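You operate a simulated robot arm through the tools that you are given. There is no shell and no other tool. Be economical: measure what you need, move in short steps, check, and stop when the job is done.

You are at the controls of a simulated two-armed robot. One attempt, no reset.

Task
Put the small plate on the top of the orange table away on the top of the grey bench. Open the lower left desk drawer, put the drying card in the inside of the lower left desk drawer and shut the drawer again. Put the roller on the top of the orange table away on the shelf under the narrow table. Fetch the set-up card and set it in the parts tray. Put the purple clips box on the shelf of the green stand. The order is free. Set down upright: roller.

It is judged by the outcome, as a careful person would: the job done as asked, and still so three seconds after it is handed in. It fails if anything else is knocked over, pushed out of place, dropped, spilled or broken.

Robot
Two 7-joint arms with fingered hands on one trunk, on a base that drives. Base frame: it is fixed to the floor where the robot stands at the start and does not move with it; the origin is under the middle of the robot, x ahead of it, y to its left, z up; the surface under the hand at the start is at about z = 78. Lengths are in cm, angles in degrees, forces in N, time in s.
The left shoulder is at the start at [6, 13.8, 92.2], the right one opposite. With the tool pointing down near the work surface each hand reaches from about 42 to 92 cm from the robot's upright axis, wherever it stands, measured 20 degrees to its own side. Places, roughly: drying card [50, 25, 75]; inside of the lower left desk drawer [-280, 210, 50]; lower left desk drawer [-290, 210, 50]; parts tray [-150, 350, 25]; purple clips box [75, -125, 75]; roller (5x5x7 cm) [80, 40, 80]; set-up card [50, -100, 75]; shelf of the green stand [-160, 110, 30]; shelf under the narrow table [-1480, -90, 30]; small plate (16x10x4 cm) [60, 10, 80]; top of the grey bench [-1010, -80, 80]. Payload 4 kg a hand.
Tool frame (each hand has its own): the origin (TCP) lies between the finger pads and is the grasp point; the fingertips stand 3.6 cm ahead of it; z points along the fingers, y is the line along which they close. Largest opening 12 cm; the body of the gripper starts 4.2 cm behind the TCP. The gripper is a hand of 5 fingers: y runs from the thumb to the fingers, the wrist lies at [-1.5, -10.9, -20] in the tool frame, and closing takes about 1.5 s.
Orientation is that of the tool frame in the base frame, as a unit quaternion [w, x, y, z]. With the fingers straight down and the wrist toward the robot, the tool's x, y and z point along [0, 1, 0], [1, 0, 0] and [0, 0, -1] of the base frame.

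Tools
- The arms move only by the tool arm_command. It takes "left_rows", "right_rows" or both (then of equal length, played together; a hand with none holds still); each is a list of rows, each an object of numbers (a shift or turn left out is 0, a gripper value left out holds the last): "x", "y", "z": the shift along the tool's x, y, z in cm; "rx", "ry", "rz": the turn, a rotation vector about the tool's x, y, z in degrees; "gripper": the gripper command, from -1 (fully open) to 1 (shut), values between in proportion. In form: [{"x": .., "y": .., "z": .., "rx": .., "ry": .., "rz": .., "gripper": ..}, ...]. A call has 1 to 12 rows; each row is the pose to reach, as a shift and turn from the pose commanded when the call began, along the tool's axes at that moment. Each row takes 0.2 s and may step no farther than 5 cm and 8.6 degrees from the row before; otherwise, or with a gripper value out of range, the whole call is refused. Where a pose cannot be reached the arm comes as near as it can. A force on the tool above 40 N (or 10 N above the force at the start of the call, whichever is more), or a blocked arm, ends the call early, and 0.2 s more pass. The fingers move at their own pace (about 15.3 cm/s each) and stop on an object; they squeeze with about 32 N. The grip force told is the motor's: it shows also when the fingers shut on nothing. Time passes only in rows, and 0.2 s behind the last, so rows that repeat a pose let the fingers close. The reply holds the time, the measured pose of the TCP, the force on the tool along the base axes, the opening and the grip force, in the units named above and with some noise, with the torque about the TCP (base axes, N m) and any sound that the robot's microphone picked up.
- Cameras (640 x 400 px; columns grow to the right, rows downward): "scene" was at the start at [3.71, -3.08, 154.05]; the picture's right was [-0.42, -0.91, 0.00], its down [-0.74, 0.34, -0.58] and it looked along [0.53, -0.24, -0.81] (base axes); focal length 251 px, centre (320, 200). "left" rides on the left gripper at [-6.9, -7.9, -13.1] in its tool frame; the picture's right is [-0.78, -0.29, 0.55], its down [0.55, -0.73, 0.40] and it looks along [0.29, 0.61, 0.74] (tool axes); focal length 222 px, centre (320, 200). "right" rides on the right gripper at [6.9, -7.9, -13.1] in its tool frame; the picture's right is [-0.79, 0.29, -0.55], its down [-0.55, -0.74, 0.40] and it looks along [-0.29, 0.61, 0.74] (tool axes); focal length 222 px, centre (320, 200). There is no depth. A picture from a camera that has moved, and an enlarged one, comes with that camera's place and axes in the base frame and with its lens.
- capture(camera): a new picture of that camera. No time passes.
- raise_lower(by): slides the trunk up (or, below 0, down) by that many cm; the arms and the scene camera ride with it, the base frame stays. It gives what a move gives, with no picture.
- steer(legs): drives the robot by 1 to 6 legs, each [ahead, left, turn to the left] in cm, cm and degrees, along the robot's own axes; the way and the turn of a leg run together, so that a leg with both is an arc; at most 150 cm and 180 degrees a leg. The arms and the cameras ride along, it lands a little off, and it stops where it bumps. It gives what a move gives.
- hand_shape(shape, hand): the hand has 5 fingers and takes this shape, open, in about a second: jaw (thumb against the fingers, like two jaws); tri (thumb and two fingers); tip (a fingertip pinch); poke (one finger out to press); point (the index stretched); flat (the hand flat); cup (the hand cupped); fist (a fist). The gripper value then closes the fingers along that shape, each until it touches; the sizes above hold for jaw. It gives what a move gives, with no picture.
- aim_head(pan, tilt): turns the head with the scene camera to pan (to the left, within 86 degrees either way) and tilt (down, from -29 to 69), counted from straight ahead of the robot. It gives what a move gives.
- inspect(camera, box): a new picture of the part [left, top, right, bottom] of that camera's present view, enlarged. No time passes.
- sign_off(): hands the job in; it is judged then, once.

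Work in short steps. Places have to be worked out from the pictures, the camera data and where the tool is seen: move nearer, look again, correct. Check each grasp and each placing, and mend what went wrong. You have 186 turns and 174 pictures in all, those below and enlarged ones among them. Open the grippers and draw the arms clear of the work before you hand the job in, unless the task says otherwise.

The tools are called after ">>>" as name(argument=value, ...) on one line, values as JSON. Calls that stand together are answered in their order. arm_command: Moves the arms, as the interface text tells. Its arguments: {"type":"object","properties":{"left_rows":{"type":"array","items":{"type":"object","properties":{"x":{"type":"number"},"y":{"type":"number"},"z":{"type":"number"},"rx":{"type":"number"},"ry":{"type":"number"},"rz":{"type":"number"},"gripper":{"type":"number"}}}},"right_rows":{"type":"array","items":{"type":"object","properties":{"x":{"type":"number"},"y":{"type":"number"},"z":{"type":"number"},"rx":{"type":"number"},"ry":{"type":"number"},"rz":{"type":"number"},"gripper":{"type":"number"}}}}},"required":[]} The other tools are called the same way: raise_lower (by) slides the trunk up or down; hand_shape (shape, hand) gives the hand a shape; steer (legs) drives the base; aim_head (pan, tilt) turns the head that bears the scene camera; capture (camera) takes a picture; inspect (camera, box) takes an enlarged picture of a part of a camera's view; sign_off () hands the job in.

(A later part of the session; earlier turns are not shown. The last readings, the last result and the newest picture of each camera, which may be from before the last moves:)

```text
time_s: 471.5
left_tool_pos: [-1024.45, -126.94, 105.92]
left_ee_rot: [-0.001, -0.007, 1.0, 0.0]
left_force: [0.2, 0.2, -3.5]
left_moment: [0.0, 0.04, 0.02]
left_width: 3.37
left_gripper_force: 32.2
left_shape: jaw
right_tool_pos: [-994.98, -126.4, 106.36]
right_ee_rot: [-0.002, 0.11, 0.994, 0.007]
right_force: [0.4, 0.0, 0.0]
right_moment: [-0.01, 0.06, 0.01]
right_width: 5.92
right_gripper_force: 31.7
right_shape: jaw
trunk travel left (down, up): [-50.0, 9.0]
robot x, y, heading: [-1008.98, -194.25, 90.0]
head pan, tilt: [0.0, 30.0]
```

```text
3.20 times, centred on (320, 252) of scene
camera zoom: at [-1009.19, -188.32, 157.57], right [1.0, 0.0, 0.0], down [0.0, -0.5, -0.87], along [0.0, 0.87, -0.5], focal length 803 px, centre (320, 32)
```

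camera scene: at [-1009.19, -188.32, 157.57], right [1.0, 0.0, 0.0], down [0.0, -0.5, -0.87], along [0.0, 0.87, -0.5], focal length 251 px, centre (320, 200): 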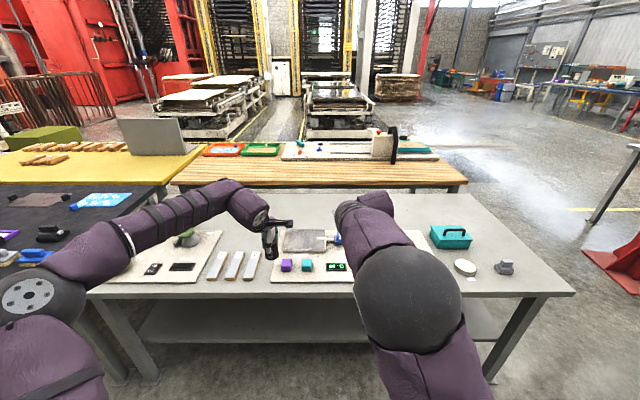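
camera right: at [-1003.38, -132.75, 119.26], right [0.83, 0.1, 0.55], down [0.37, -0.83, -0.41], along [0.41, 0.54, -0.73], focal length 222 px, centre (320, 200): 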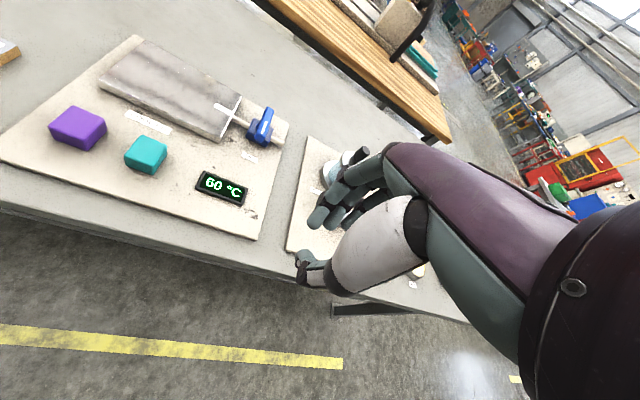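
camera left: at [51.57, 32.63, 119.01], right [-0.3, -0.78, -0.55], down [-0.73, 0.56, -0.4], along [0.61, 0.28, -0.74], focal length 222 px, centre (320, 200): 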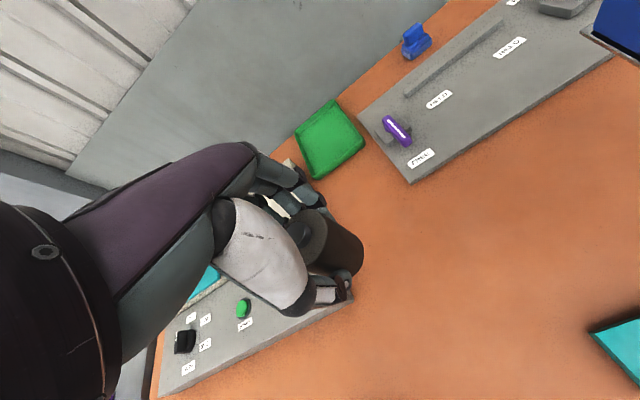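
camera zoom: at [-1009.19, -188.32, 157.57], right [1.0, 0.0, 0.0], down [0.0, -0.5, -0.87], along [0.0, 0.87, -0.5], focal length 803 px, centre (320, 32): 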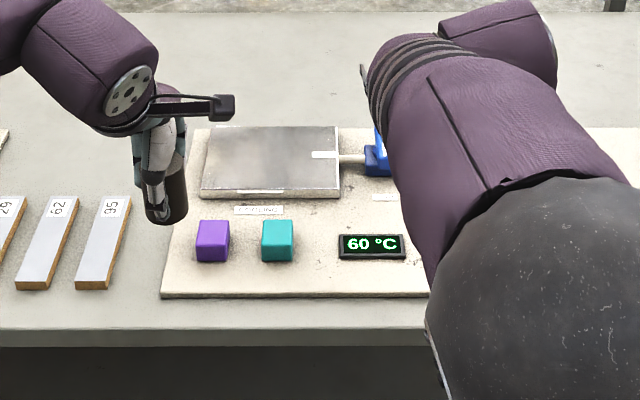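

The plate slipped out during the drive. I look back along the lane for it.

>>> aim_head(pan=-86, tilt=18)

>>> capture(camera="scene")

>>> inspect(camera="left", box=[220, 140, 440, 340])

```text
time_s: 473.1
left_tool_pos: [-1024.41, -126.97, 105.85]
left_ee_rot: [0.0, -0.006, 1.0, 0.0]
left_force: [-0.2, 0.8, -3.6]
left_moment: [-0.03, -0.03, -0.01]
left_width: 3.36
left_gripper_force: 31.7
left_shape: jaw
right_tool_pos: [-994.92, -126.48, 106.21]
right_ee_rot: [-0.002, 0.11, 0.994, 0.007]
right_force: [-0.4, 0.3, -0.4]
right_moment: [-0.03, -0.04, 0.01]
right_width: 5.9
right_gripper_force: 32.3
right_shape: jaw
trunk travel left (down, up): [-50.0, 9.0]
robot x, y, heading: [-1009.62, -194.45, 89.8]
head pan, tilt: [-85.9, 18.0]
```

```text
29 pictures are left
camera scene: at [-999.92, -196.74, 159.5], right [0.07, -1.0, 0.0], down [-0.31, -0.02, -0.95], along [0.95, 0.06, -0.31], focal length 251 px, centre (320, 200)
```

scene: 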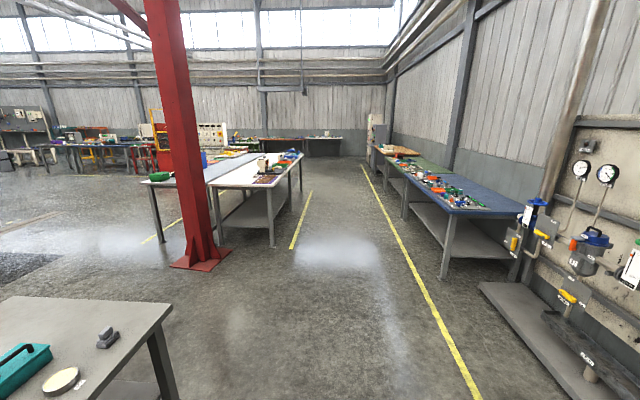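

```text
2.00 times, centred on (330, 240) of left
camera zoom: at [-1017.33, -134.9, 119.07], right [0.79, -0.28, -0.55], down [-0.54, -0.74, -0.4], along [-0.3, 0.61, -0.74], focal length 444 px, centre (300, 120)
```

zoom: 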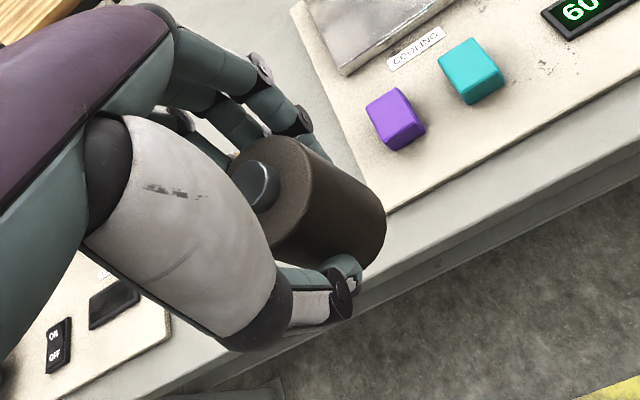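

Roller still held well. Zoom on the lane floor to find the plate.

>>> inspect(camera="scene", box=[240, 150, 420, 262])

>>> inspect(camera="scene", box=[150, 240, 470, 400])

```text
3.56 times, centred on (330, 206) of scene
camera zoom: at [-999.92, -196.74, 159.5], right [0.07, -1.0, 0.0], down [-0.31, -0.02, -0.95], along [0.95, 0.06, -0.31], focal length 893 px, centre (284, 179)
```

zoom: 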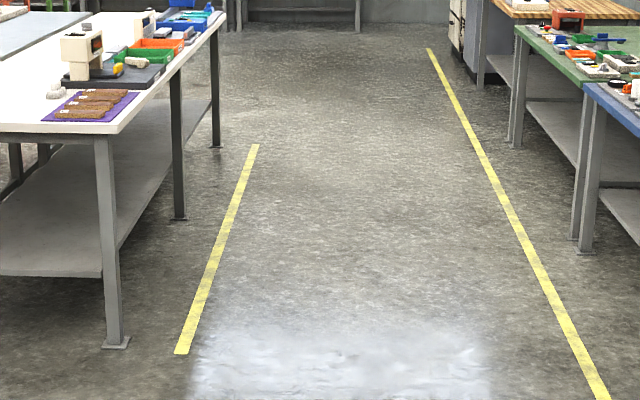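

```text
2.00 times, centred on (310, 320) of scene
camera zoom: at [-999.92, -196.74, 159.5], right [0.07, -1.0, 0.0], down [-0.31, -0.02, -0.95], along [0.95, 0.06, -0.31], focal length 502 px, centre (340, -40)
```

zoom: 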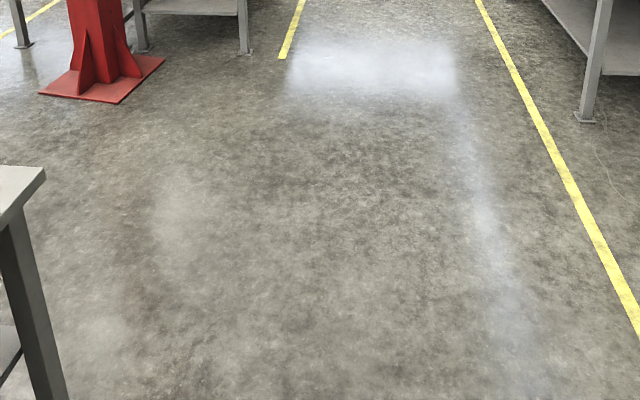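

Nothing on the lane. It may have dropped near the robot during the turn; look down nearby.

>>> aim_head(pan=-35, tilt=60)

>>> capture(camera="scene")

>>> aim_head(pan=45, tilt=50)

>>> capture(camera="scene")

```text
time_s: 474.3
left_tool_pos: [-1024.34, -127.1, 105.99]
left_ee_rot: [0.0, -0.006, 1.0, 0.001]
left_force: [-0.4, -0.5, -3.2]
left_moment: [0.01, 0.01, -0.01]
left_width: 3.39
left_gripper_force: 32.2
left_shape: jaw
right_tool_pos: [-994.94, -126.44, 106.27]
right_ee_rot: [-0.002, 0.11, 0.994, 0.007]
right_force: [-0.1, 0.8, -0.5]
right_moment: [0.0, -0.02, 0.0]
right_width: 5.88
right_gripper_force: 32.2
right_shape: jaw
trunk travel left (down, up): [-50.0, 9.0]
robot x, y, heading: [-1009.48, -194.45, 89.6]
head pan, tilt: [-35.0, 60.0]
```

```text
25 pictures are left
camera scene: at [-1005.38, -191.92, 153.36], right [0.82, -0.58, 0.0], down [-0.5, -0.71, -0.5], along [0.29, 0.41, -0.87], focal length 251 px, centre (320, 200)
```

scene: 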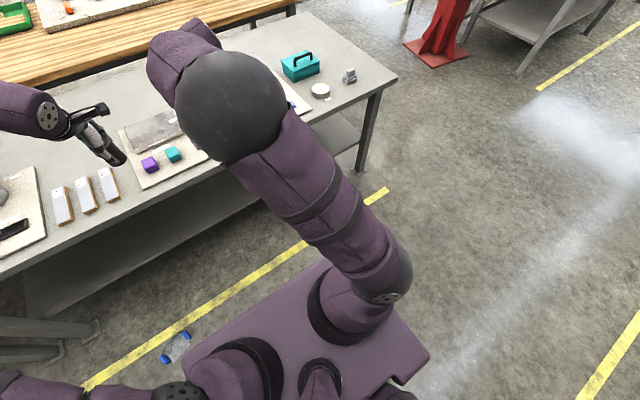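

```text
time_s: 475.8
left_tool_pos: [-1024.51, -127.06, 105.94]
left_ee_rot: [0.0, -0.007, 1.0, -0.001]
left_force: [0.1, -1.0, -2.8]
left_moment: [0.0, -0.01, 0.04]
left_width: 3.4
left_gripper_force: 32.6
left_shape: jaw
right_tool_pos: [-994.94, -126.38, 106.27]
right_ee_rot: [-0.002, 0.11, 0.994, 0.006]
right_force: [-0.7, 0.7, -0.7]
right_moment: [0.01, 0.02, -0.04]
right_width: 5.9
right_gripper_force: 31.6
right_shape: jaw
trunk travel left (down, up): [-50.0, 9.0]
robot x, y, heading: [-1009.19, -194.3, 90.0]
head pan, tilt: [45.0, 50.0]
```

```text
24 pictures are left
camera scene: at [-1014.65, -191.9, 154.61], right [0.71, 0.7, 0.0], down [0.54, -0.54, -0.64], along [-0.45, 0.46, -0.77], focal length 251 px, centre (320, 200)
```

scene: 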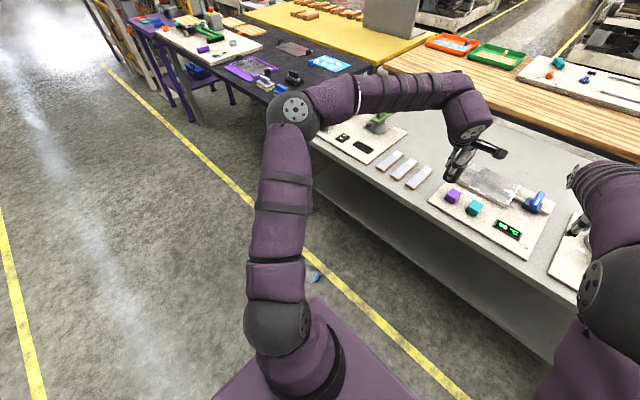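

Found: the plate lies upright-side-up on the floor at ≈[-1065,-148]. I position the base so the right hand can reach it and lower the trunk.

>>> steer(legs=[[-14, 0, 0], [0, 71, 0]])

>>> raise_lower(by=-40)

>>> arm_command(right_rows=[{"z": 3, "gripper": -1}, {"z": 6, "y": -2, "rz": -4}, {"z": 9, "y": -4, "rz": -8}, {"z": 12, "y": -6, "rz": -12.6}, {"z": 15.5, "y": -8, "rz": -12.6}, {"z": 19.5, "y": -8, "rz": -12.6}, {"z": 23.5, "y": -8, "rz": -12.6}, {"z": 27.5, "y": -8, "rz": -12.6}, {"z": 27.5, "y": -8, "rz": -12.6}])

>>> capture(camera="right")

```text
time_s: 480.6
left_tool_pos: [-1095.21, -140.68, 106.01]
left_ee_rot: [0.0, -0.005, 1.0, -0.001]
left_force: [0.1, -0.6, -3.4]
left_moment: [-0.01, -0.05, 0.0]
left_width: 3.39
left_gripper_force: 31.9
left_shape: jaw
right_tool_pos: [-1065.72, -140.24, 106.2]
right_ee_rot: [-0.001, 0.111, 0.994, 0.006]
right_force: [-0.4, 1.0, 0.0]
right_moment: [0.0, -0.01, 0.0]
right_width: 5.92
right_gripper_force: 32.4
right_shape: jaw
trunk travel left (down, up): [-50.0, 9.0]
robot x, y, heading: [-1079.98, -208.09, 89.6]
head pan, tilt: [45.0, 50.0]
```

```text
time_s: 484.4
left_tool_pos: [-1095.11, -140.72, 65.92]
left_ee_rot: [0.0, -0.005, 1.0, 0.0]
left_force: [1.1, -0.1, -3.6]
left_moment: [0.0, -0.02, -0.03]
left_width: 3.41
left_gripper_force: 31.6
left_shape: jaw
right_tool_pos: [-1065.66, -140.09, 66.31]
right_ee_rot: [-0.002, 0.112, 0.994, 0.007]
right_force: [-0.1, -0.2, -0.6]
right_moment: [-0.04, 0.01, 0.0]
right_width: 5.89
right_gripper_force: 32.0
right_shape: jaw
trunk travel left (down, up): [-10.0, 49.0]
robot x, y, heading: [-1080.19, -208.41, 89.6]
head pan, tilt: [45.0, 50.0]
```

```text
time_s: 486.4
left_tool_pos: [-1095.23, -140.68, 65.99]
left_ee_rot: [0.0, -0.005, 1.0, 0.0]
left_force: [-0.8, 0.2, -4.1]
left_moment: [0.0, 0.01, 0.05]
left_width: 3.4
left_gripper_force: 32.1
left_shape: jaw
right_tool_pos: [-1067.6, -147.56, 38.72]
right_ee_rot: [-0.001, 0.001, 1.0, 0.007]
right_force: [-0.1, -0.3, 0.6]
right_moment: [0.05, -0.02, -0.01]
right_width: 11.99
right_gripper_force: 0.0
right_shape: jaw
trunk travel left (down, up): [-10.0, 49.0]
robot x, y, heading: [-1080.31, -208.03, 89.6]
head pan, tilt: [45.0, 50.0]
```

```text
23 pictures are left
camera right: at [-1074.51, -155.63, 51.71], right [0.79, 0.28, 0.55], down [0.55, -0.73, -0.41], along [0.29, 0.62, -0.73], focal length 222 px, centre (320, 200)
```

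right: 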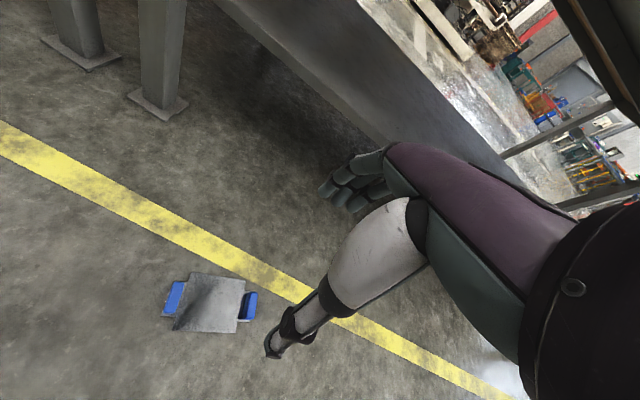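

Plate at ≈[-1068,-149.6], yawed 17° left. Lower trunk by 10 and bring the hand down to z≈12 with matching yaw.

>>> raise_lower(by=-10)

>>> arm_command(right_rows=[{"x": 0.2, "y": -1, "z": 4, "rz": -6}, {"x": 0.4, "y": -2, "z": 8, "rz": -12}, {"x": 0.4, "y": -2, "z": 12, "rz": -17}, {"x": 0.4, "y": -2, "z": 16, "rz": -17}, {"x": 0.4, "y": -2, "z": 16, "rz": -17}])

>>> capture(camera="right")

```text
time_s: 487.8
left_tool_pos: [-1095.19, -140.81, 55.94]
left_ee_rot: [0.0, -0.006, 1.0, 0.0]
left_force: [0.8, 0.2, -3.6]
left_moment: [-0.03, 0.0, 0.02]
left_width: 3.4
left_gripper_force: 31.7
left_shape: jaw
right_tool_pos: [-1067.56, -147.76, 28.82]
right_ee_rot: [-0.001, 0.002, 1.0, 0.006]
right_force: [-1.4, -1.0, 0.2]
right_moment: [0.04, -0.01, 0.02]
right_width: 11.98
right_gripper_force: 0.0
right_shape: jaw
trunk travel left (down, up): [0.0, 59.0]
robot x, y, heading: [-1080.15, -208.05, 89.5]
head pan, tilt: [45.0, 50.0]
```

```text
time_s: 489.0
left_tool_pos: [-1095.04, -140.66, 55.93]
left_ee_rot: [0.0, -0.005, 1.0, 0.0]
left_force: [0.0, 0.8, -3.0]
left_moment: [-0.02, -0.02, 0.0]
left_width: 3.36
left_gripper_force: 31.8
left_shape: jaw
right_tool_pos: [-1068.12, -149.43, 12.83]
right_ee_rot: [0.0, -0.146, 0.989, 0.008]
right_force: [-0.6, 0.1, 0.5]
right_moment: [0.02, 0.0, 0.01]
right_width: 11.99
right_gripper_force: 0.0
right_shape: jaw
trunk travel left (down, up): [0.0, 59.0]
robot x, y, heading: [-1080.25, -208.27, 89.9]
head pan, tilt: [45.0, 50.0]
```

```text
22 pictures are left
camera right: at [-1072.37, -159.16, 25.72], right [0.67, 0.5, 0.55], down [0.74, -0.54, -0.41], along [0.1, 0.68, -0.73], focal length 222 px, centre (320, 200)
```

right: 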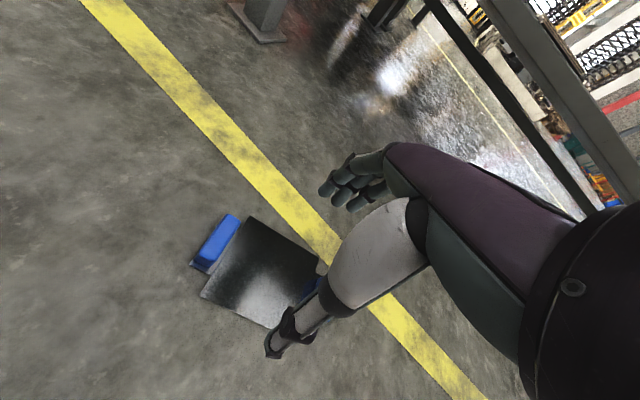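

Aligned (offset y −0.4). Descend to the floor and grip.

>>> arm_command(right_rows=[{"y": -0.4, "z": 3}, {"y": -0.4, "z": 6}, {"y": -0.4, "z": 7.5}, {"y": -0.4, "z": 8.3}, {"y": -0.4, "z": 9}, {"y": -0.4, "z": 9.6}, {"y": -0.4, "z": 10.2}])

>>> arm_command(right_rows=[{"z": -0.2, "gripper": -0.6}, {"z": -0.2, "gripper": -0.2}, {"z": -0.2, "gripper": 0.4}, {"z": -0.2, "gripper": 1}, {"z": -0.2, "gripper": 1}, {"z": -0.2, "gripper": 1}, {"z": -0.2, "gripper": 1}, {"z": -1.5}, {"z": -3}, {"z": -6}, {"z": -10}])

>>> capture(camera="right")

```text
time_s: 490.6
left_tool_pos: [-1095.13, -140.85, 56.14]
left_ee_rot: [-0.001, -0.005, 1.0, 0.0]
left_force: [-1.1, 0.2, -3.2]
left_moment: [0.01, 0.01, -0.02]
left_width: 3.37
left_gripper_force: 32.5
left_shape: jaw
right_tool_pos: [-1067.99, -149.18, 3.46]
right_ee_rot: [-0.001, -0.146, 0.989, 0.015]
right_force: [1.8, -11.3, 27.2]
right_moment: [1.24, 0.53, 0.19]
right_width: 11.54
right_gripper_force: 0.1
right_shape: jaw
trunk travel left (down, up): [0.0, 59.0]
robot x, y, heading: [-1080.1, -207.9, 89.8]
head pan, tilt: [45.0, 50.0]
stopped in row 7 (right hand): the force on the tool passed its limit at 48 N (the readings are from after the stop); the commanded pose is now the measured one
```

```text
time_s: 491.1
left_tool_pos: [-1095.08, -140.86, 55.98]
left_ee_rot: [-0.001, -0.006, 1.0, 0.0]
left_force: [0.1, 0.4, -2.7]
left_moment: [-0.03, 0.02, -0.02]
left_width: 3.4
left_gripper_force: 32.1
left_shape: jaw
right_tool_pos: [-1068.04, -149.11, 3.58]
right_ee_rot: [0.0, -0.145, 0.989, 0.014]
right_force: [2.4, -12.4, 31.2]
right_moment: [-1.04, -0.31, -0.02]
right_width: 8.46
right_gripper_force: 32.2
right_shape: jaw
trunk travel left (down, up): [0.0, 59.0]
robot x, y, heading: [-1080.38, -208.26, 89.8]
head pan, tilt: [45.0, 50.0]
stopped in row 2 (right hand): the force on the tool passed its limit at 41 N (the readings are from after the stop); the commanded pose is now the measured one
```

```text
21 pictures are left
camera right: at [-1072.35, -159.06, 16.44], right [0.67, 0.49, 0.56], down [0.74, -0.53, -0.42], along [0.09, 0.69, -0.72], focal length 222 px, centre (320, 200)
```

right: 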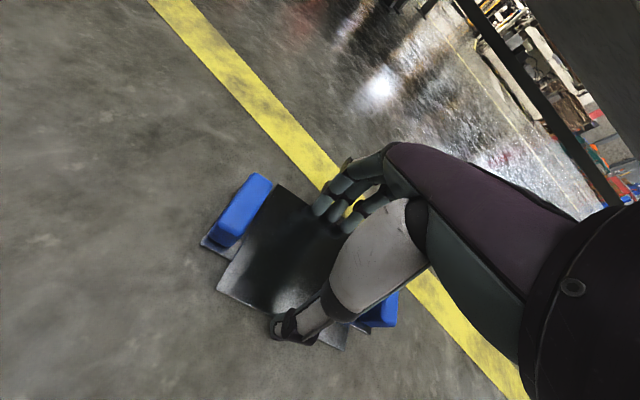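

Continue closing and lift.

>>> arm_command(right_rows=[{"z": -0.3, "gripper": 1}, {"z": -0.3, "gripper": 1}, {"z": -0.3, "gripper": 1}, {"z": -0.8}, {"z": -2}, {"z": -4}, {"z": -8}, {"z": -12}, {"z": -16}, {"z": -20}])

>>> capture(camera="right")

```text
time_s: 493.3
left_tool_pos: [-1095.09, -140.82, 55.93]
left_ee_rot: [0.0, -0.005, 1.0, 0.0]
left_force: [0.0, 0.0, -4.1]
left_moment: [-0.04, -0.02, 0.0]
left_width: 3.39
left_gripper_force: 32.1
left_shape: jaw
right_tool_pos: [-1067.75, -149.79, 23.28]
right_ee_rot: [-0.001, -0.145, 0.989, 0.011]
right_force: [0.7, -1.4, -5.5]
right_moment: [0.0, 0.07, 0.05]
right_width: 8.4
right_gripper_force: 31.9
right_shape: jaw
trunk travel left (down, up): [0.0, 59.0]
robot x, y, heading: [-1080.08, -208.49, 89.4]
head pan, tilt: [45.0, 50.0]
```

```text
20 pictures are left
camera right: at [-1072.05, -159.59, 36.19], right [0.67, 0.49, 0.56], down [0.74, -0.54, -0.41], along [0.09, 0.69, -0.72], focal length 222 px, centre (320, 200)
```

right: 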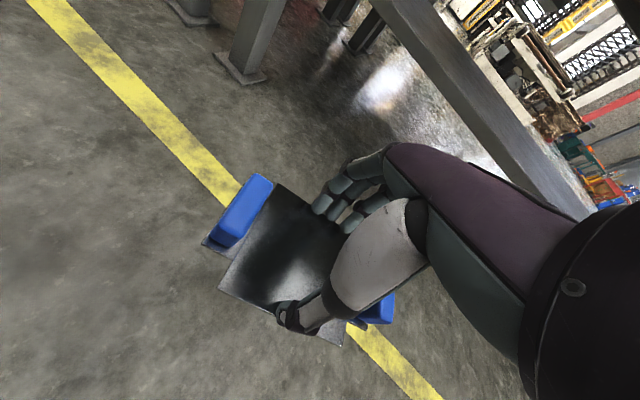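

Plate is in hand again. Raise the trunk and hand, and look at the bench top for a free spot.

>>> raise_lower(by=40)

>>> raise_lower(by=10)

>>> arm_command(right_rows=[{"z": -4}, {"z": -8}, {"z": -12}, {"z": -16}, {"z": -20}, {"z": -24}, {"z": -28}, {"z": -28, "rz": 7}, {"z": -28, "rz": 12}, {"z": -28, "rz": 17}, {"z": -28, "rz": 17}])

>>> aim_head(pan=-40, tilt=32)

>>> capture(camera="scene")

```text
time_s: 497.2
left_tool_pos: [-1095.22, -140.64, 95.93]
left_ee_rot: [-0.001, -0.005, 1.0, 0.001]
left_force: [-0.3, -0.8, -3.4]
left_moment: [0.0, -0.03, 0.0]
left_width: 3.41
left_gripper_force: 31.9
left_shape: jaw
right_tool_pos: [-1067.73, -149.64, 63.34]
right_ee_rot: [0.0, -0.145, 0.989, 0.012]
right_force: [-0.8, 0.3, -5.1]
right_moment: [-0.02, 0.05, 0.0]
right_width: 8.42
right_gripper_force: 31.7
right_shape: jaw
trunk travel left (down, up): [-40.0, 19.0]
robot x, y, heading: [-1080.15, -208.2, 89.9]
head pan, tilt: [45.0, 50.0]
```

```text
time_s: 498.5
left_tool_pos: [-1095.14, -140.67, 105.94]
left_ee_rot: [0.0, -0.005, 1.0, -0.001]
left_force: [-0.2, 0.1, -2.7]
left_moment: [-0.03, -0.01, -0.05]
left_width: 3.42
left_gripper_force: 31.4
left_shape: jaw
right_tool_pos: [-1067.86, -149.7, 73.37]
right_ee_rot: [-0.001, -0.145, 0.989, 0.012]
right_force: [0.1, 0.0, -5.5]
right_moment: [0.0, 0.04, 0.01]
right_width: 8.42
right_gripper_force: 32.1
right_shape: jaw
trunk travel left (down, up): [-50.0, 9.0]
robot x, y, heading: [-1080.47, -208.13, 89.5]
head pan, tilt: [45.0, 50.0]
```

```text
time_s: 500.9
left_tool_pos: [-1095.04, -140.66, 105.92]
left_ee_rot: [0.0, -0.005, 1.0, 0.0]
left_force: [-0.3, 0.7, -2.8]
left_moment: [-0.02, 0.01, 0.01]
left_width: 3.36
left_gripper_force: 32.2
left_shape: jaw
right_tool_pos: [-1067.55, -150.25, 101.36]
right_ee_rot: [-0.002, 0.002, 1.0, 0.013]
right_force: [0.5, 0.1, -4.3]
right_moment: [-0.01, 0.02, -0.01]
right_width: 8.41
right_gripper_force: 32.1
right_shape: jaw
trunk travel left (down, up): [-50.0, 9.0]
robot x, y, heading: [-1079.77, -208.22, 89.5]
head pan, tilt: [45.0, 50.0]
```

```text
time_s: 502.5
left_tool_pos: [-1095.14, -140.72, 105.98]
left_ee_rot: [-0.002, -0.005, 1.0, 0.001]
left_force: [0.6, 0.5, -3.2]
left_moment: [-0.02, -0.01, -0.02]
left_width: 3.37
left_gripper_force: 31.9
left_shape: jaw
right_tool_pos: [-1067.62, -150.38, 101.18]
right_ee_rot: [-0.003, 0.003, 1.0, 0.012]
right_force: [-0.8, 0.1, -4.8]
right_moment: [-0.03, 0.04, 0.0]
right_width: 8.39
right_gripper_force: 31.8
right_shape: jaw
trunk travel left (down, up): [-50.0, 9.0]
robot x, y, heading: [-1080.59, -208.11, 89.5]
head pan, tilt: [-40.0, 32.0]
```

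```text
19 pictures are left
camera scene: at [-1074.32, -204.21, 157.25], right [0.76, -0.65, 0.0], down [-0.34, -0.4, -0.85], along [0.55, 0.65, -0.53], focal length 251 px, centre (320, 200)
```

scene: 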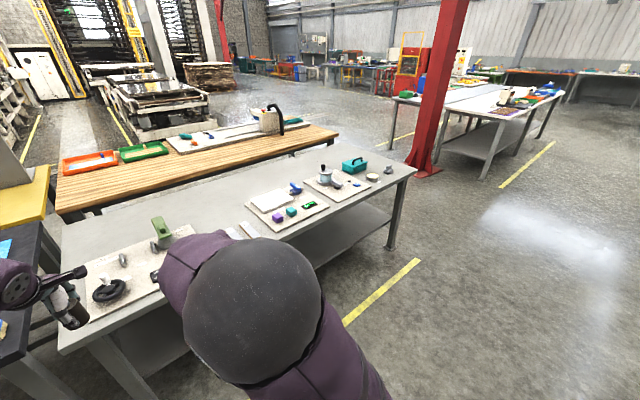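

Free space behind the strips at ≈[-1042,-72]. I drive closer (to about (-1056,-155)) with both hands high.

>>> steer(legs=[[0, -24, 0], [52, 0, 0]])

>>> arm_command(right_rows=[{"y": 4}, {"y": 8}, {"y": 12}, {"y": 16}, {"y": 20}, {"y": 23.5}, {"y": 23.5}])

>>> capture(camera="right")

```text
time_s: 506.9
left_tool_pos: [-1071.16, -89.45, 105.94]
left_ee_rot: [-0.001, -0.008, 1.0, -0.002]
left_force: [-0.1, -0.4, -3.3]
left_moment: [-0.01, 0.0, 0.03]
left_width: 3.38
left_gripper_force: 32.4
left_shape: jaw
right_tool_pos: [-1043.45, -99.0, 101.16]
right_ee_rot: [-0.003, 0.0, 1.0, 0.012]
right_force: [0.1, -0.2, -5.1]
right_moment: [-0.04, 0.04, -0.01]
right_width: 8.41
right_gripper_force: 32.2
right_shape: jaw
trunk travel left (down, up): [-50.0, 9.0]
robot x, y, heading: [-1055.81, -156.96, 89.7]
head pan, tilt: [-40.0, 32.0]
```

```text
time_s: 508.5
left_tool_pos: [-1071.05, -89.5, 105.97]
left_ee_rot: [-0.001, -0.009, 1.0, 0.0]
left_force: [0.1, -0.2, -4.1]
left_moment: [0.0, -0.01, -0.01]
left_width: 3.38
left_gripper_force: 31.9
left_shape: jaw
right_tool_pos: [-1043.5, -75.48, 101.83]
right_ee_rot: [-0.002, 0.0, 1.0, 0.012]
right_force: [-0.9, -0.2, -5.4]
right_moment: [0.0, 0.0, 0.01]
right_width: 8.43
right_gripper_force: 32.1
right_shape: jaw
trunk travel left (down, up): [-50.0, 9.0]
robot x, y, heading: [-1056.11, -156.92, 89.9]
head pan, tilt: [-40.0, 32.0]
```

```text
18 pictures are left
camera right: at [-1050.42, -83.63, 114.8], right [0.79, 0.28, 0.55], down [0.55, -0.73, -0.42], along [0.28, 0.63, -0.72], focal length 222 px, centre (320, 200)
```

right: 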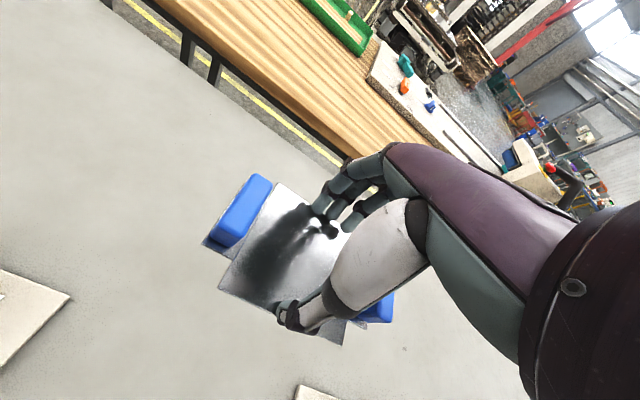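

Clear surface beneath. Lower to contact.

>>> arm_command(right_rows=[{"z": 4}, {"z": 8}, {"z": 12}, {"z": 14}, {"z": 15.2}, {"z": 16.2}, {"z": 17.2}, {"z": 18.2}, {"z": 19.2}, {"z": 20.2}, {"z": 21.2}])

>>> capture(camera="right")

```text
time_s: 510.9
left_tool_pos: [-1071.13, -89.84, 106.23]
left_ee_rot: [0.0, -0.007, 1.0, 0.001]
left_force: [0.1, 0.9, -3.1]
left_moment: [-0.01, -0.01, -0.01]
left_width: 3.43
left_gripper_force: 31.5
left_shape: jaw
right_tool_pos: [-1043.83, -74.7, 81.86]
right_ee_rot: [-0.003, 0.0, 1.0, 0.021]
right_force: [-0.2, -3.4, 40.7]
right_moment: [-2.54, -0.16, -0.25]
right_width: 8.09
right_gripper_force: 32.1
right_shape: jaw
trunk travel left (down, up): [-50.0, 9.0]
robot x, y, heading: [-1055.62, -156.65, 89.9]
head pan, tilt: [-40.0, 32.0]
```

```text
17 pictures are left
camera right: at [-1050.65, -83.19, 94.6], right [0.79, 0.27, 0.55], down [0.55, -0.72, -0.43], along [0.28, 0.64, -0.71], focal length 222 px, centre (320, 200)
```

right: 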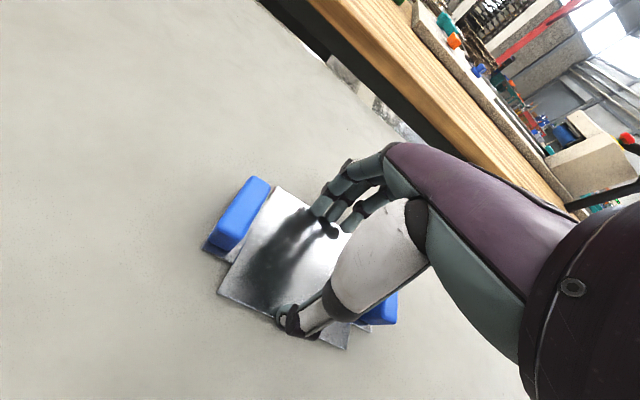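

On the bench. Release and rise.

>>> arm_command(right_rows=[{"z": -0.6, "gripper": 0}, {"z": -0.6, "gripper": -0.5}, {"z": -0.6, "gripper": -0.9}, {"z": -0.6, "gripper": -0.9}, {"z": -2.5}, {"z": -6}, {"z": -10}, {"z": -14}, {"z": -18}, {"z": -20}])

>>> capture(camera="right")

```text
time_s: 513.1
left_tool_pos: [-1071.08, -89.52, 106.0]
left_ee_rot: [-0.001, -0.008, 1.0, 0.0]
left_force: [1.3, 0.5, -3.1]
left_moment: [0.02, 0.01, -0.01]
left_width: 3.39
left_gripper_force: 31.6
left_shape: jaw
right_tool_pos: [-1043.51, -75.41, 100.77]
right_ee_rot: [-0.002, 0.001, 1.0, 0.013]
right_force: [-0.8, -0.1, 0.5]
right_moment: [0.02, -0.02, -0.01]
right_width: 11.39
right_gripper_force: 0.0
right_shape: jaw
trunk travel left (down, up): [-50.0, 9.0]
robot x, y, heading: [-1055.56, -156.78, 89.8]
head pan, tilt: [-40.0, 32.0]
```

```text
16 pictures are left
camera right: at [-1050.47, -83.69, 113.58], right [0.79, 0.28, 0.55], down [0.55, -0.72, -0.42], along [0.28, 0.63, -0.72], focal length 222 px, centre (320, 200)
```

right: 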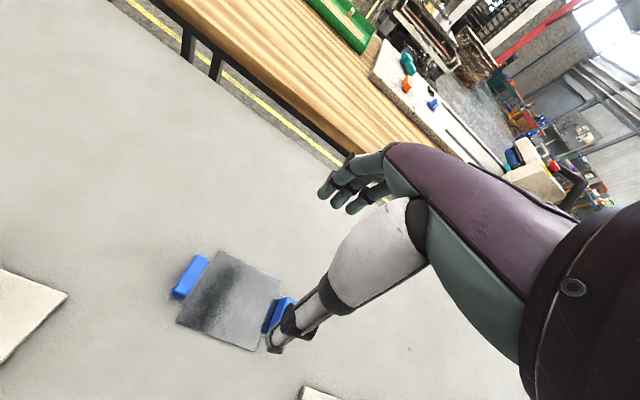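

The plate rests flat on the bench. I retract the right arm, back off and drive on toward the narrow table.

>>> arm_command(right_rows=[{"y": -4}, {"y": -8}, {"y": -12}, {"y": -16}, {"y": -20}, {"y": -24}])

>>> steer(legs=[[-45, 0, 0], [0, 0, 90], [130, 0, 0], [130, 0, 0]])

>>> aim_head(pan=-15, tilt=18)

>>> capture(camera="scene")

```text
time_s: 514.5
left_tool_pos: [-1071.27, -89.72, 106.11]
left_ee_rot: [-0.001, -0.008, 1.0, 0.0]
left_force: [-1.1, -0.4, -2.9]
left_moment: [0.0, 0.01, 0.0]
left_width: 3.38
left_gripper_force: 32.2
left_shape: jaw
right_tool_pos: [-1043.66, -99.52, 100.06]
right_ee_rot: [-0.003, 0.001, 1.0, 0.013]
right_force: [0.2, -0.3, 0.7]
right_moment: [0.02, -0.01, -0.03]
right_width: 11.38
right_gripper_force: 0.1
right_shape: jaw
trunk travel left (down, up): [-50.0, 9.0]
robot x, y, heading: [-1055.63, -156.98, 89.8]
head pan, tilt: [-40.0, 32.0]
```

```text
time_s: 533.3
left_tool_pos: [-1383.72, -212.18, 105.94]
left_ee_rot: [0.001, 0.707, -0.707, 0.0]
left_force: [-1.2, 0.0, -3.8]
left_moment: [0.01, 0.01, 0.01]
left_width: 3.43
left_gripper_force: 32.0
left_shape: jaw
right_tool_pos: [-1373.46, -184.89, 100.12]
right_ee_rot: [-0.01, -0.702, 0.712, 0.007]
right_force: [0.5, 0.2, -0.6]
right_moment: [0.0, 0.01, 0.0]
right_width: 11.4
right_gripper_force: 0.0
right_shape: jaw
trunk travel left (down, up): [-50.0, 9.0]
robot x, y, heading: [-1315.76, -197.96, 179.0]
head pan, tilt: [-40.0, 32.0]
```

```text
time_s: 534.1
left_tool_pos: [-1383.76, -212.25, 106.16]
left_ee_rot: [-0.001, -0.706, 0.708, -0.001]
left_force: [0.4, -1.3, -2.7]
left_moment: [0.02, -0.02, 0.01]
left_width: 3.38
left_gripper_force: 32.9
left_shape: jaw
right_tool_pos: [-1373.47, -184.78, 100.08]
right_ee_rot: [-0.011, -0.701, 0.713, 0.007]
right_force: [-0.3, 0.7, 0.1]
right_moment: [-0.01, -0.01, -0.03]
right_width: 11.37
right_gripper_force: 0.2
right_shape: jaw
trunk travel left (down, up): [-50.0, 9.0]
robot x, y, heading: [-1316.08, -198.12, 179.2]
head pan, tilt: [-15.0, 18.0]
```

```text
15 pictures are left
camera scene: at [-1322.15, -195.46, 159.49], right [0.28, 0.96, 0.0], down [0.3, -0.09, -0.95], along [-0.91, 0.26, -0.31], focal length 251 px, centre (320, 200)
```

scene: 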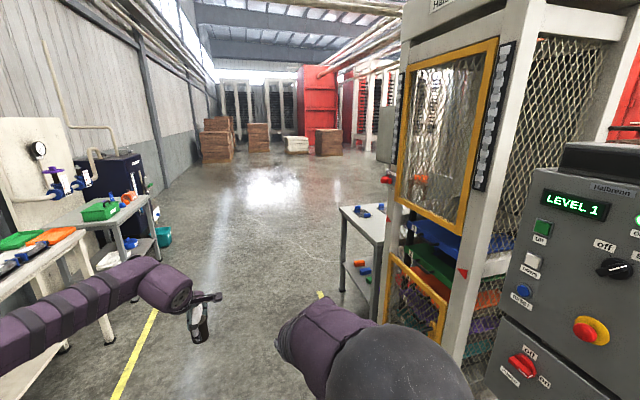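

The narrow table with a lower shelf is at x -1535…-1458, front y≈-113. I drive to x≈-1478, face it, and lower the trunk for a look.

>>> steer(legs=[[82, 0, 0], [80, 0, 0], [0, 0, -89.2]])

>>> raise_lower(by=-40)

>>> aim_head(pan=5, tilt=38)

>>> capture(camera="scene")

```text
time_s: 546.2
left_tool_pos: [-1495.46, -128.21, 106.0]
left_ee_rot: [-0.001, -0.019, 1.0, 0.0]
left_force: [-0.8, -0.4, -3.6]
left_moment: [-0.04, 0.01, 0.0]
left_width: 3.36
left_gripper_force: 32.1
left_shape: jaw
right_tool_pos: [-1467.71, -137.47, 100.01]
right_ee_rot: [-0.003, -0.01, 1.0, 0.013]
right_force: [-0.4, 0.0, 1.1]
right_moment: [0.04, 0.02, 0.02]
right_width: 11.39
right_gripper_force: 0.0
right_shape: jaw
trunk travel left (down, up): [-50.0, 9.0]
robot x, y, heading: [-1478.53, -194.89, 90.8]
head pan, tilt: [-15.0, 18.0]
```

```text
time_s: 550.0
left_tool_pos: [-1495.49, -128.25, 65.98]
left_ee_rot: [-0.001, -0.018, 1.0, 0.001]
left_force: [-1.6, 0.1, -4.4]
left_moment: [-0.04, -0.01, 0.02]
left_width: 3.32
left_gripper_force: 31.8
left_shape: jaw
right_tool_pos: [-1467.73, -137.48, 60.07]
right_ee_rot: [-0.003, -0.011, 1.0, 0.013]
right_force: [-1.1, 0.2, -0.8]
right_moment: [-0.01, -0.01, 0.03]
right_width: 11.39
right_gripper_force: 0.0
right_shape: jaw
trunk travel left (down, up): [-10.0, 49.0]
robot x, y, heading: [-1478.86, -194.94, 90.9]
head pan, tilt: [-15.0, 18.0]
```

```text
time_s: 550.8
left_tool_pos: [-1495.55, -128.21, 65.96]
left_ee_rot: [-0.001, -0.018, 1.0, 0.001]
left_force: [0.6, -0.2, -3.2]
left_moment: [-0.05, -0.04, -0.02]
left_width: 3.28
left_gripper_force: 31.8
left_shape: jaw
right_tool_pos: [-1467.71, -137.59, 59.97]
right_ee_rot: [-0.003, -0.01, 1.0, 0.012]
right_force: [0.0, -0.2, -0.2]
right_moment: [-0.01, -0.01, -0.01]
right_width: 11.4
right_gripper_force: 0.0
right_shape: jaw
trunk travel left (down, up): [-10.0, 49.0]
robot x, y, heading: [-1479.14, -195.26, 91.1]
head pan, tilt: [5.0, 38.0]
```

```text
14 pictures are left
camera scene: at [-1479.6, -189.54, 116.34], right [0.99, 0.1, 0.0], down [0.06, -0.61, -0.79], along [-0.08, 0.78, -0.62], focal length 251 px, centre (320, 200)
```

scene: 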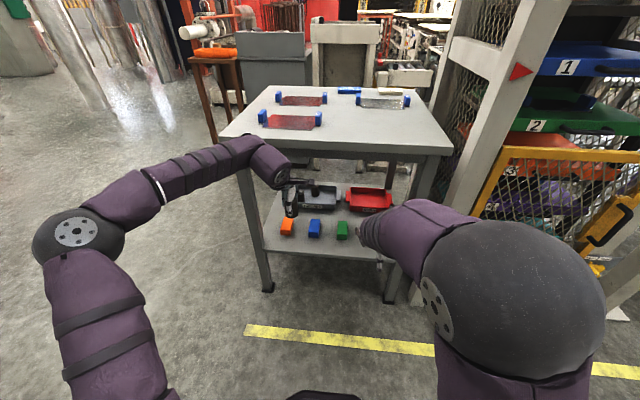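

Shelf (z≈30) has blocks at front and bins behind; a free spot is right of the green block at ≈[-1466,-110]. I lower further, shift the base right, and bring the left hand low in front of the shelf.

>>> steer(legs=[[-8, -17, -1]])

>>> raise_lower(by=-10)

>>> arm_command(left_rows=[{"x": -2.5, "z": 3}, {"x": -5, "z": 6}, {"x": -7.5, "z": 9}, {"x": -10, "z": 12}, {"x": -10.5, "z": 13.5}, {"x": -10.5, "z": 13.5}])

>>> capture(camera="left")

>>> capture(camera="scene")

```text
time_s: 552.4
left_tool_pos: [-1477.48, -135.74, 66.02]
left_ee_rot: [-0.001, -0.01, 1.0, -0.001]
left_force: [-0.1, 0.0, -3.1]
left_moment: [-0.01, 0.04, -0.01]
left_width: 3.29
left_gripper_force: 32.2
left_shape: jaw
right_tool_pos: [-1449.86, -145.39, 60.09]
right_ee_rot: [-0.002, -0.003, 1.0, 0.012]
right_force: [-0.3, 0.3, 0.3]
right_moment: [-0.04, 0.0, 0.02]
right_width: 11.4
right_gripper_force: 0.0
right_shape: jaw
trunk travel left (down, up): [-10.0, 49.0]
robot x, y, heading: [-1461.87, -202.73, 90.4]
head pan, tilt: [5.0, 38.0]
```

```text
time_s: 553.7
left_tool_pos: [-1477.53, -135.76, 56.03]
left_ee_rot: [-0.001, -0.009, 1.0, 0.0]
left_force: [0.1, -0.7, -4.3]
left_moment: [-0.05, -0.02, 0.0]
left_width: 3.27
left_gripper_force: 31.7
left_shape: jaw
right_tool_pos: [-1449.85, -145.45, 50.16]
right_ee_rot: [-0.003, -0.003, 1.0, 0.012]
right_force: [-0.4, 0.1, 0.2]
right_moment: [-0.03, -0.03, 0.02]
right_width: 11.38
right_gripper_force: 0.0
right_shape: jaw
trunk travel left (down, up): [0.0, 59.0]
robot x, y, heading: [-1461.89, -202.73, 90.4]
head pan, tilt: [5.0, 38.0]
```

```text
time_s: 555.1
left_tool_pos: [-1466.93, -135.4, 42.33]
left_ee_rot: [-0.001, -0.01, 1.0, 0.0]
left_force: [0.2, -0.3, -3.2]
left_moment: [-0.03, 0.0, 0.0]
left_width: 3.28
left_gripper_force: 31.8
left_shape: jaw
right_tool_pos: [-1449.85, -145.5, 50.07]
right_ee_rot: [-0.002, -0.002, 1.0, 0.013]
right_force: [0.1, 0.0, 0.0]
right_moment: [0.02, 0.03, -0.04]
right_width: 11.36
right_gripper_force: 0.0
right_shape: jaw
trunk travel left (down, up): [0.0, 59.0]
robot x, y, heading: [-1461.68, -203.27, 90.1]
head pan, tilt: [5.0, 38.0]
```

```text
13 pictures are left
camera left: at [-1459.77, -143.31, 55.42], right [0.79, -0.28, -0.55], down [-0.54, -0.75, -0.4], along [-0.3, 0.61, -0.74], focal length 222 px, centre (320, 200)
```

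left: 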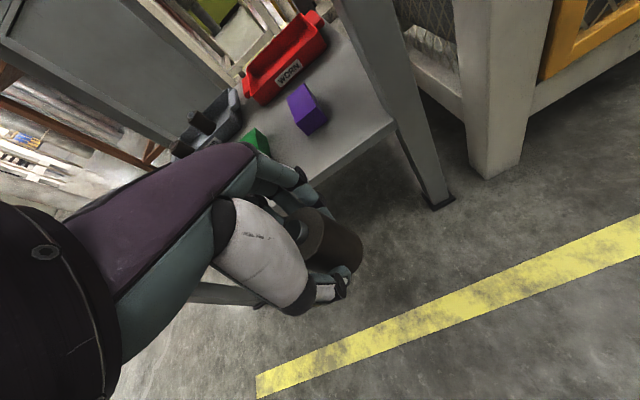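

```text
12 pictures are left
camera scene: at [-1462.54, -197.31, 106.33], right [1.0, 0.09, 0.0], down [0.06, -0.61, -0.79], along [-0.07, 0.78, -0.62], focal length 251 px, centre (320, 200)
```

scene: 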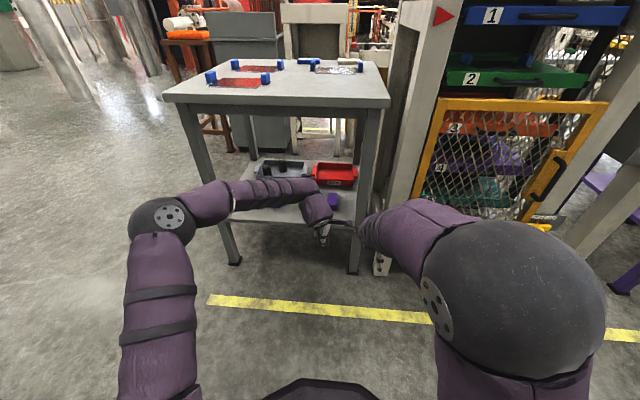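

There's also a purple block at that spot. I'll set the roller in the free strip in front of the blocks (shelf edge y≈-118.7), centred between green and purple at ≈[-1472.5,-115]. Drive there, still at height.

>>> steer(legs=[[0, 5.6, 0], [19.5, 0, 0]])

>>> capture(camera="left")

```text
time_s: 557.2
left_tool_pos: [-1472.39, -117.43, 42.32]
left_ee_rot: [-0.001, -0.009, 1.0, 0.0]
left_force: [0.1, -0.4, -4.5]
left_moment: [-0.01, -0.01, -0.01]
left_width: 3.31
left_gripper_force: 31.9
left_shape: jaw
right_tool_pos: [-1455.26, -128.12, 49.54]
right_ee_rot: [-0.001, 0.0, 1.0, 0.0]
right_force: [-1.3, -17.0, -2.3]
right_moment: [0.18, -0.01, -0.06]
right_width: 11.1
right_gripper_force: 0.1
right_shape: jaw
trunk travel left (down, up): [0.0, 59.0]
robot x, y, heading: [-1467.83, -184.16, 90.1]
head pan, tilt: [5.0, 38.0]
stopped in leg 2: the force on the tool passed its limit at 62 N (the readings are from after the stop); the commanded pose is now the measured one
```

```text
11 pictures are left
camera left: at [-1465.38, -125.15, 55.34], right [0.79, -0.28, -0.55], down [-0.54, -0.75, -0.39], along [-0.3, 0.61, -0.74], focal length 222 px, centre (320, 200)
```

left: 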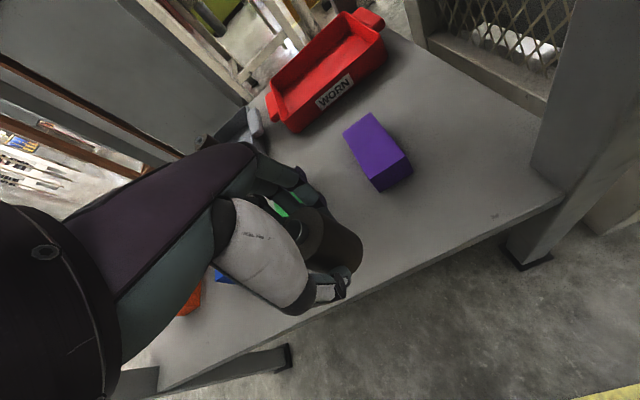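

The right hand touched the table's front leg; I retract it, then advance the left hand 2.7 cm by arm.

>>> arm_command(right_rows=[{"y": -2}, {"y": -5}, {"y": -8, "x": -2}, {"y": -10, "x": -5}, {"y": -10, "x": -8}], left_rows=[{"y": 0}, {"y": 0}, {"y": 1}, {"y": 2}, {"y": 2.7}])

>>> capture(camera="left")

>>> inspect(camera="scene", box=[220, 130, 420, 255])

```text
time_s: 558.4
left_tool_pos: [-1472.63, -114.63, 42.3]
left_ee_rot: [-0.001, -0.009, 1.0, -0.002]
left_force: [-0.8, 0.1, -3.5]
left_moment: [-0.05, -0.05, 0.0]
left_width: 3.31
left_gripper_force: 31.7
left_shape: jaw
right_tool_pos: [-1447.34, -137.89, 49.64]
right_ee_rot: [-0.001, -0.001, 1.0, 0.003]
right_force: [0.7, -0.4, 0.2]
right_moment: [-0.03, 0.02, 0.0]
right_width: 11.4
right_gripper_force: 0.0
right_shape: jaw
trunk travel left (down, up): [0.0, 59.0]
robot x, y, heading: [-1467.58, -184.78, 90.1]
head pan, tilt: [5.0, 38.0]
```

```text
10 pictures are left
camera left: at [-1465.44, -122.39, 55.38], right [0.79, -0.28, -0.55], down [-0.54, -0.75, -0.4], along [-0.3, 0.61, -0.74], focal length 222 px, centre (320, 200)
```

left: 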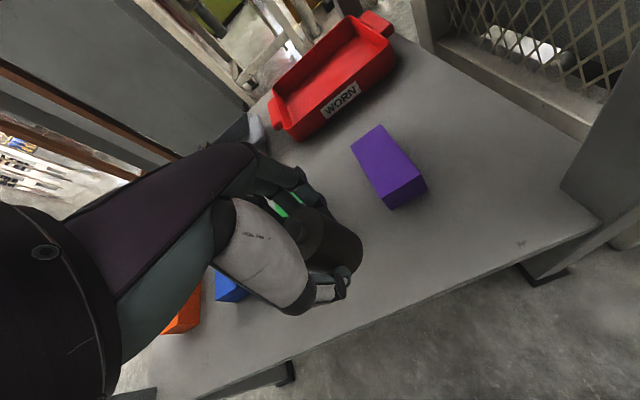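

```text
3.20 times, centred on (320, 192) of scene
camera zoom: at [-1468.21, -179.07, 106.33], right [1.0, 0.09, 0.0], down [0.05, -0.61, -0.79], along [-0.07, 0.78, -0.62], focal length 803 px, centre (320, 224)
```

zoom: 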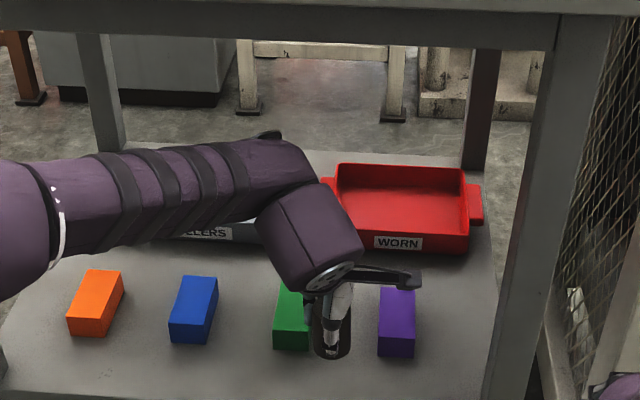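

Roller sits between green and purple blocks' columns. Small correction (+0.9 x, −0.5 y), then lower until it touches the shelf.

>>> arm_command(left_rows=[{"x": -0.9, "y": -0.5, "z": 1.5}, {"x": -0.9, "y": -0.5, "z": 3.5}, {"x": -0.9, "y": -0.5, "z": 5}, {"x": -0.9, "y": -0.5, "z": 5.7}, {"x": -0.9, "y": -0.5, "z": 6.2}, {"x": -0.9, "y": -0.5, "z": 6.6}, {"x": -0.9, "y": -0.5, "z": 7}])

>>> capture(camera="left")

```text
time_s: 559.9
left_tool_pos: [-1471.37, -114.75, 36.86]
left_ee_rot: [0.004, -0.008, 1.0, 0.008]
left_force: [-1.2, -5.1, 20.7]
left_moment: [-0.17, 0.13, 0.03]
left_width: 3.66
left_gripper_force: 31.7
left_shape: jaw
right_tool_pos: [-1447.32, -137.83, 49.55]
right_ee_rot: [-0.001, 0.0, 1.0, 0.003]
right_force: [-0.1, 0.1, -0.6]
right_moment: [-0.01, 0.0, 0.03]
right_width: 11.39
right_gripper_force: 0.1
right_shape: jaw
trunk travel left (down, up): [0.0, 59.0]
robot x, y, heading: [-1467.07, -184.93, 90.3]
head pan, tilt: [5.0, 38.0]
stopped in row 7 (left hand): the force on the tool passed its limit at 43 N (the readings are from after the stop); the commanded pose is now the measured one
```

```text
8 pictures are left
camera left: at [-1464.35, -122.77, 49.79], right [0.79, -0.27, -0.55], down [-0.53, -0.74, -0.41], along [-0.29, 0.62, -0.73], focal length 222 px, centre (320, 200)
```

left: 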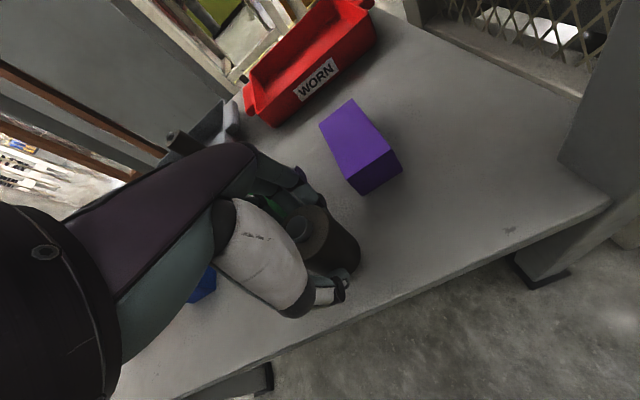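

Roller rests on the shelf inside the edge. Open just enough and lift straight up.

>>> arm_command(left_rows=[{"z": -0.2, "gripper": 0.35}, {"z": -0.2, "gripper": 0.2}, {"z": -0.2, "gripper": 0.05}, {"z": -0.2, "gripper": -0.1}, {"z": -0.2, "gripper": -0.1}, {"z": -0.2, "gripper": -0.1}, {"z": -1.5}, {"z": -3.5}, {"z": -6}, {"z": -9}, {"z": -12}])

>>> capture(camera="left")

```text
time_s: 562.2
left_tool_pos: [-1471.52, -114.94, 48.44]
left_ee_rot: [0.001, -0.009, 1.0, 0.003]
left_force: [-0.6, 0.0, 0.2]
left_moment: [0.01, 0.01, 0.0]
left_width: 6.58
left_gripper_force: 0.1
left_shape: jaw
right_tool_pos: [-1447.33, -137.74, 49.61]
right_ee_rot: [-0.002, 0.0, 1.0, 0.003]
right_force: [0.1, 0.3, 0.1]
right_moment: [-0.01, 0.04, 0.01]
right_width: 11.38
right_gripper_force: 0.1
right_shape: jaw
trunk travel left (down, up): [0.0, 59.0]
robot x, y, heading: [-1467.99, -184.88, 90.1]
head pan, tilt: [5.0, 38.0]
```

```text
7 pictures are left
camera left: at [-1464.45, -122.91, 61.45], right [0.79, -0.27, -0.55], down [-0.53, -0.74, -0.41], along [-0.29, 0.61, -0.73], focal length 222 px, centre (320, 200)
```

left: 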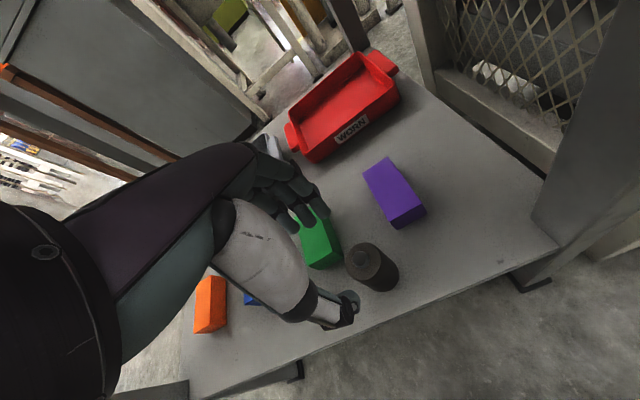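

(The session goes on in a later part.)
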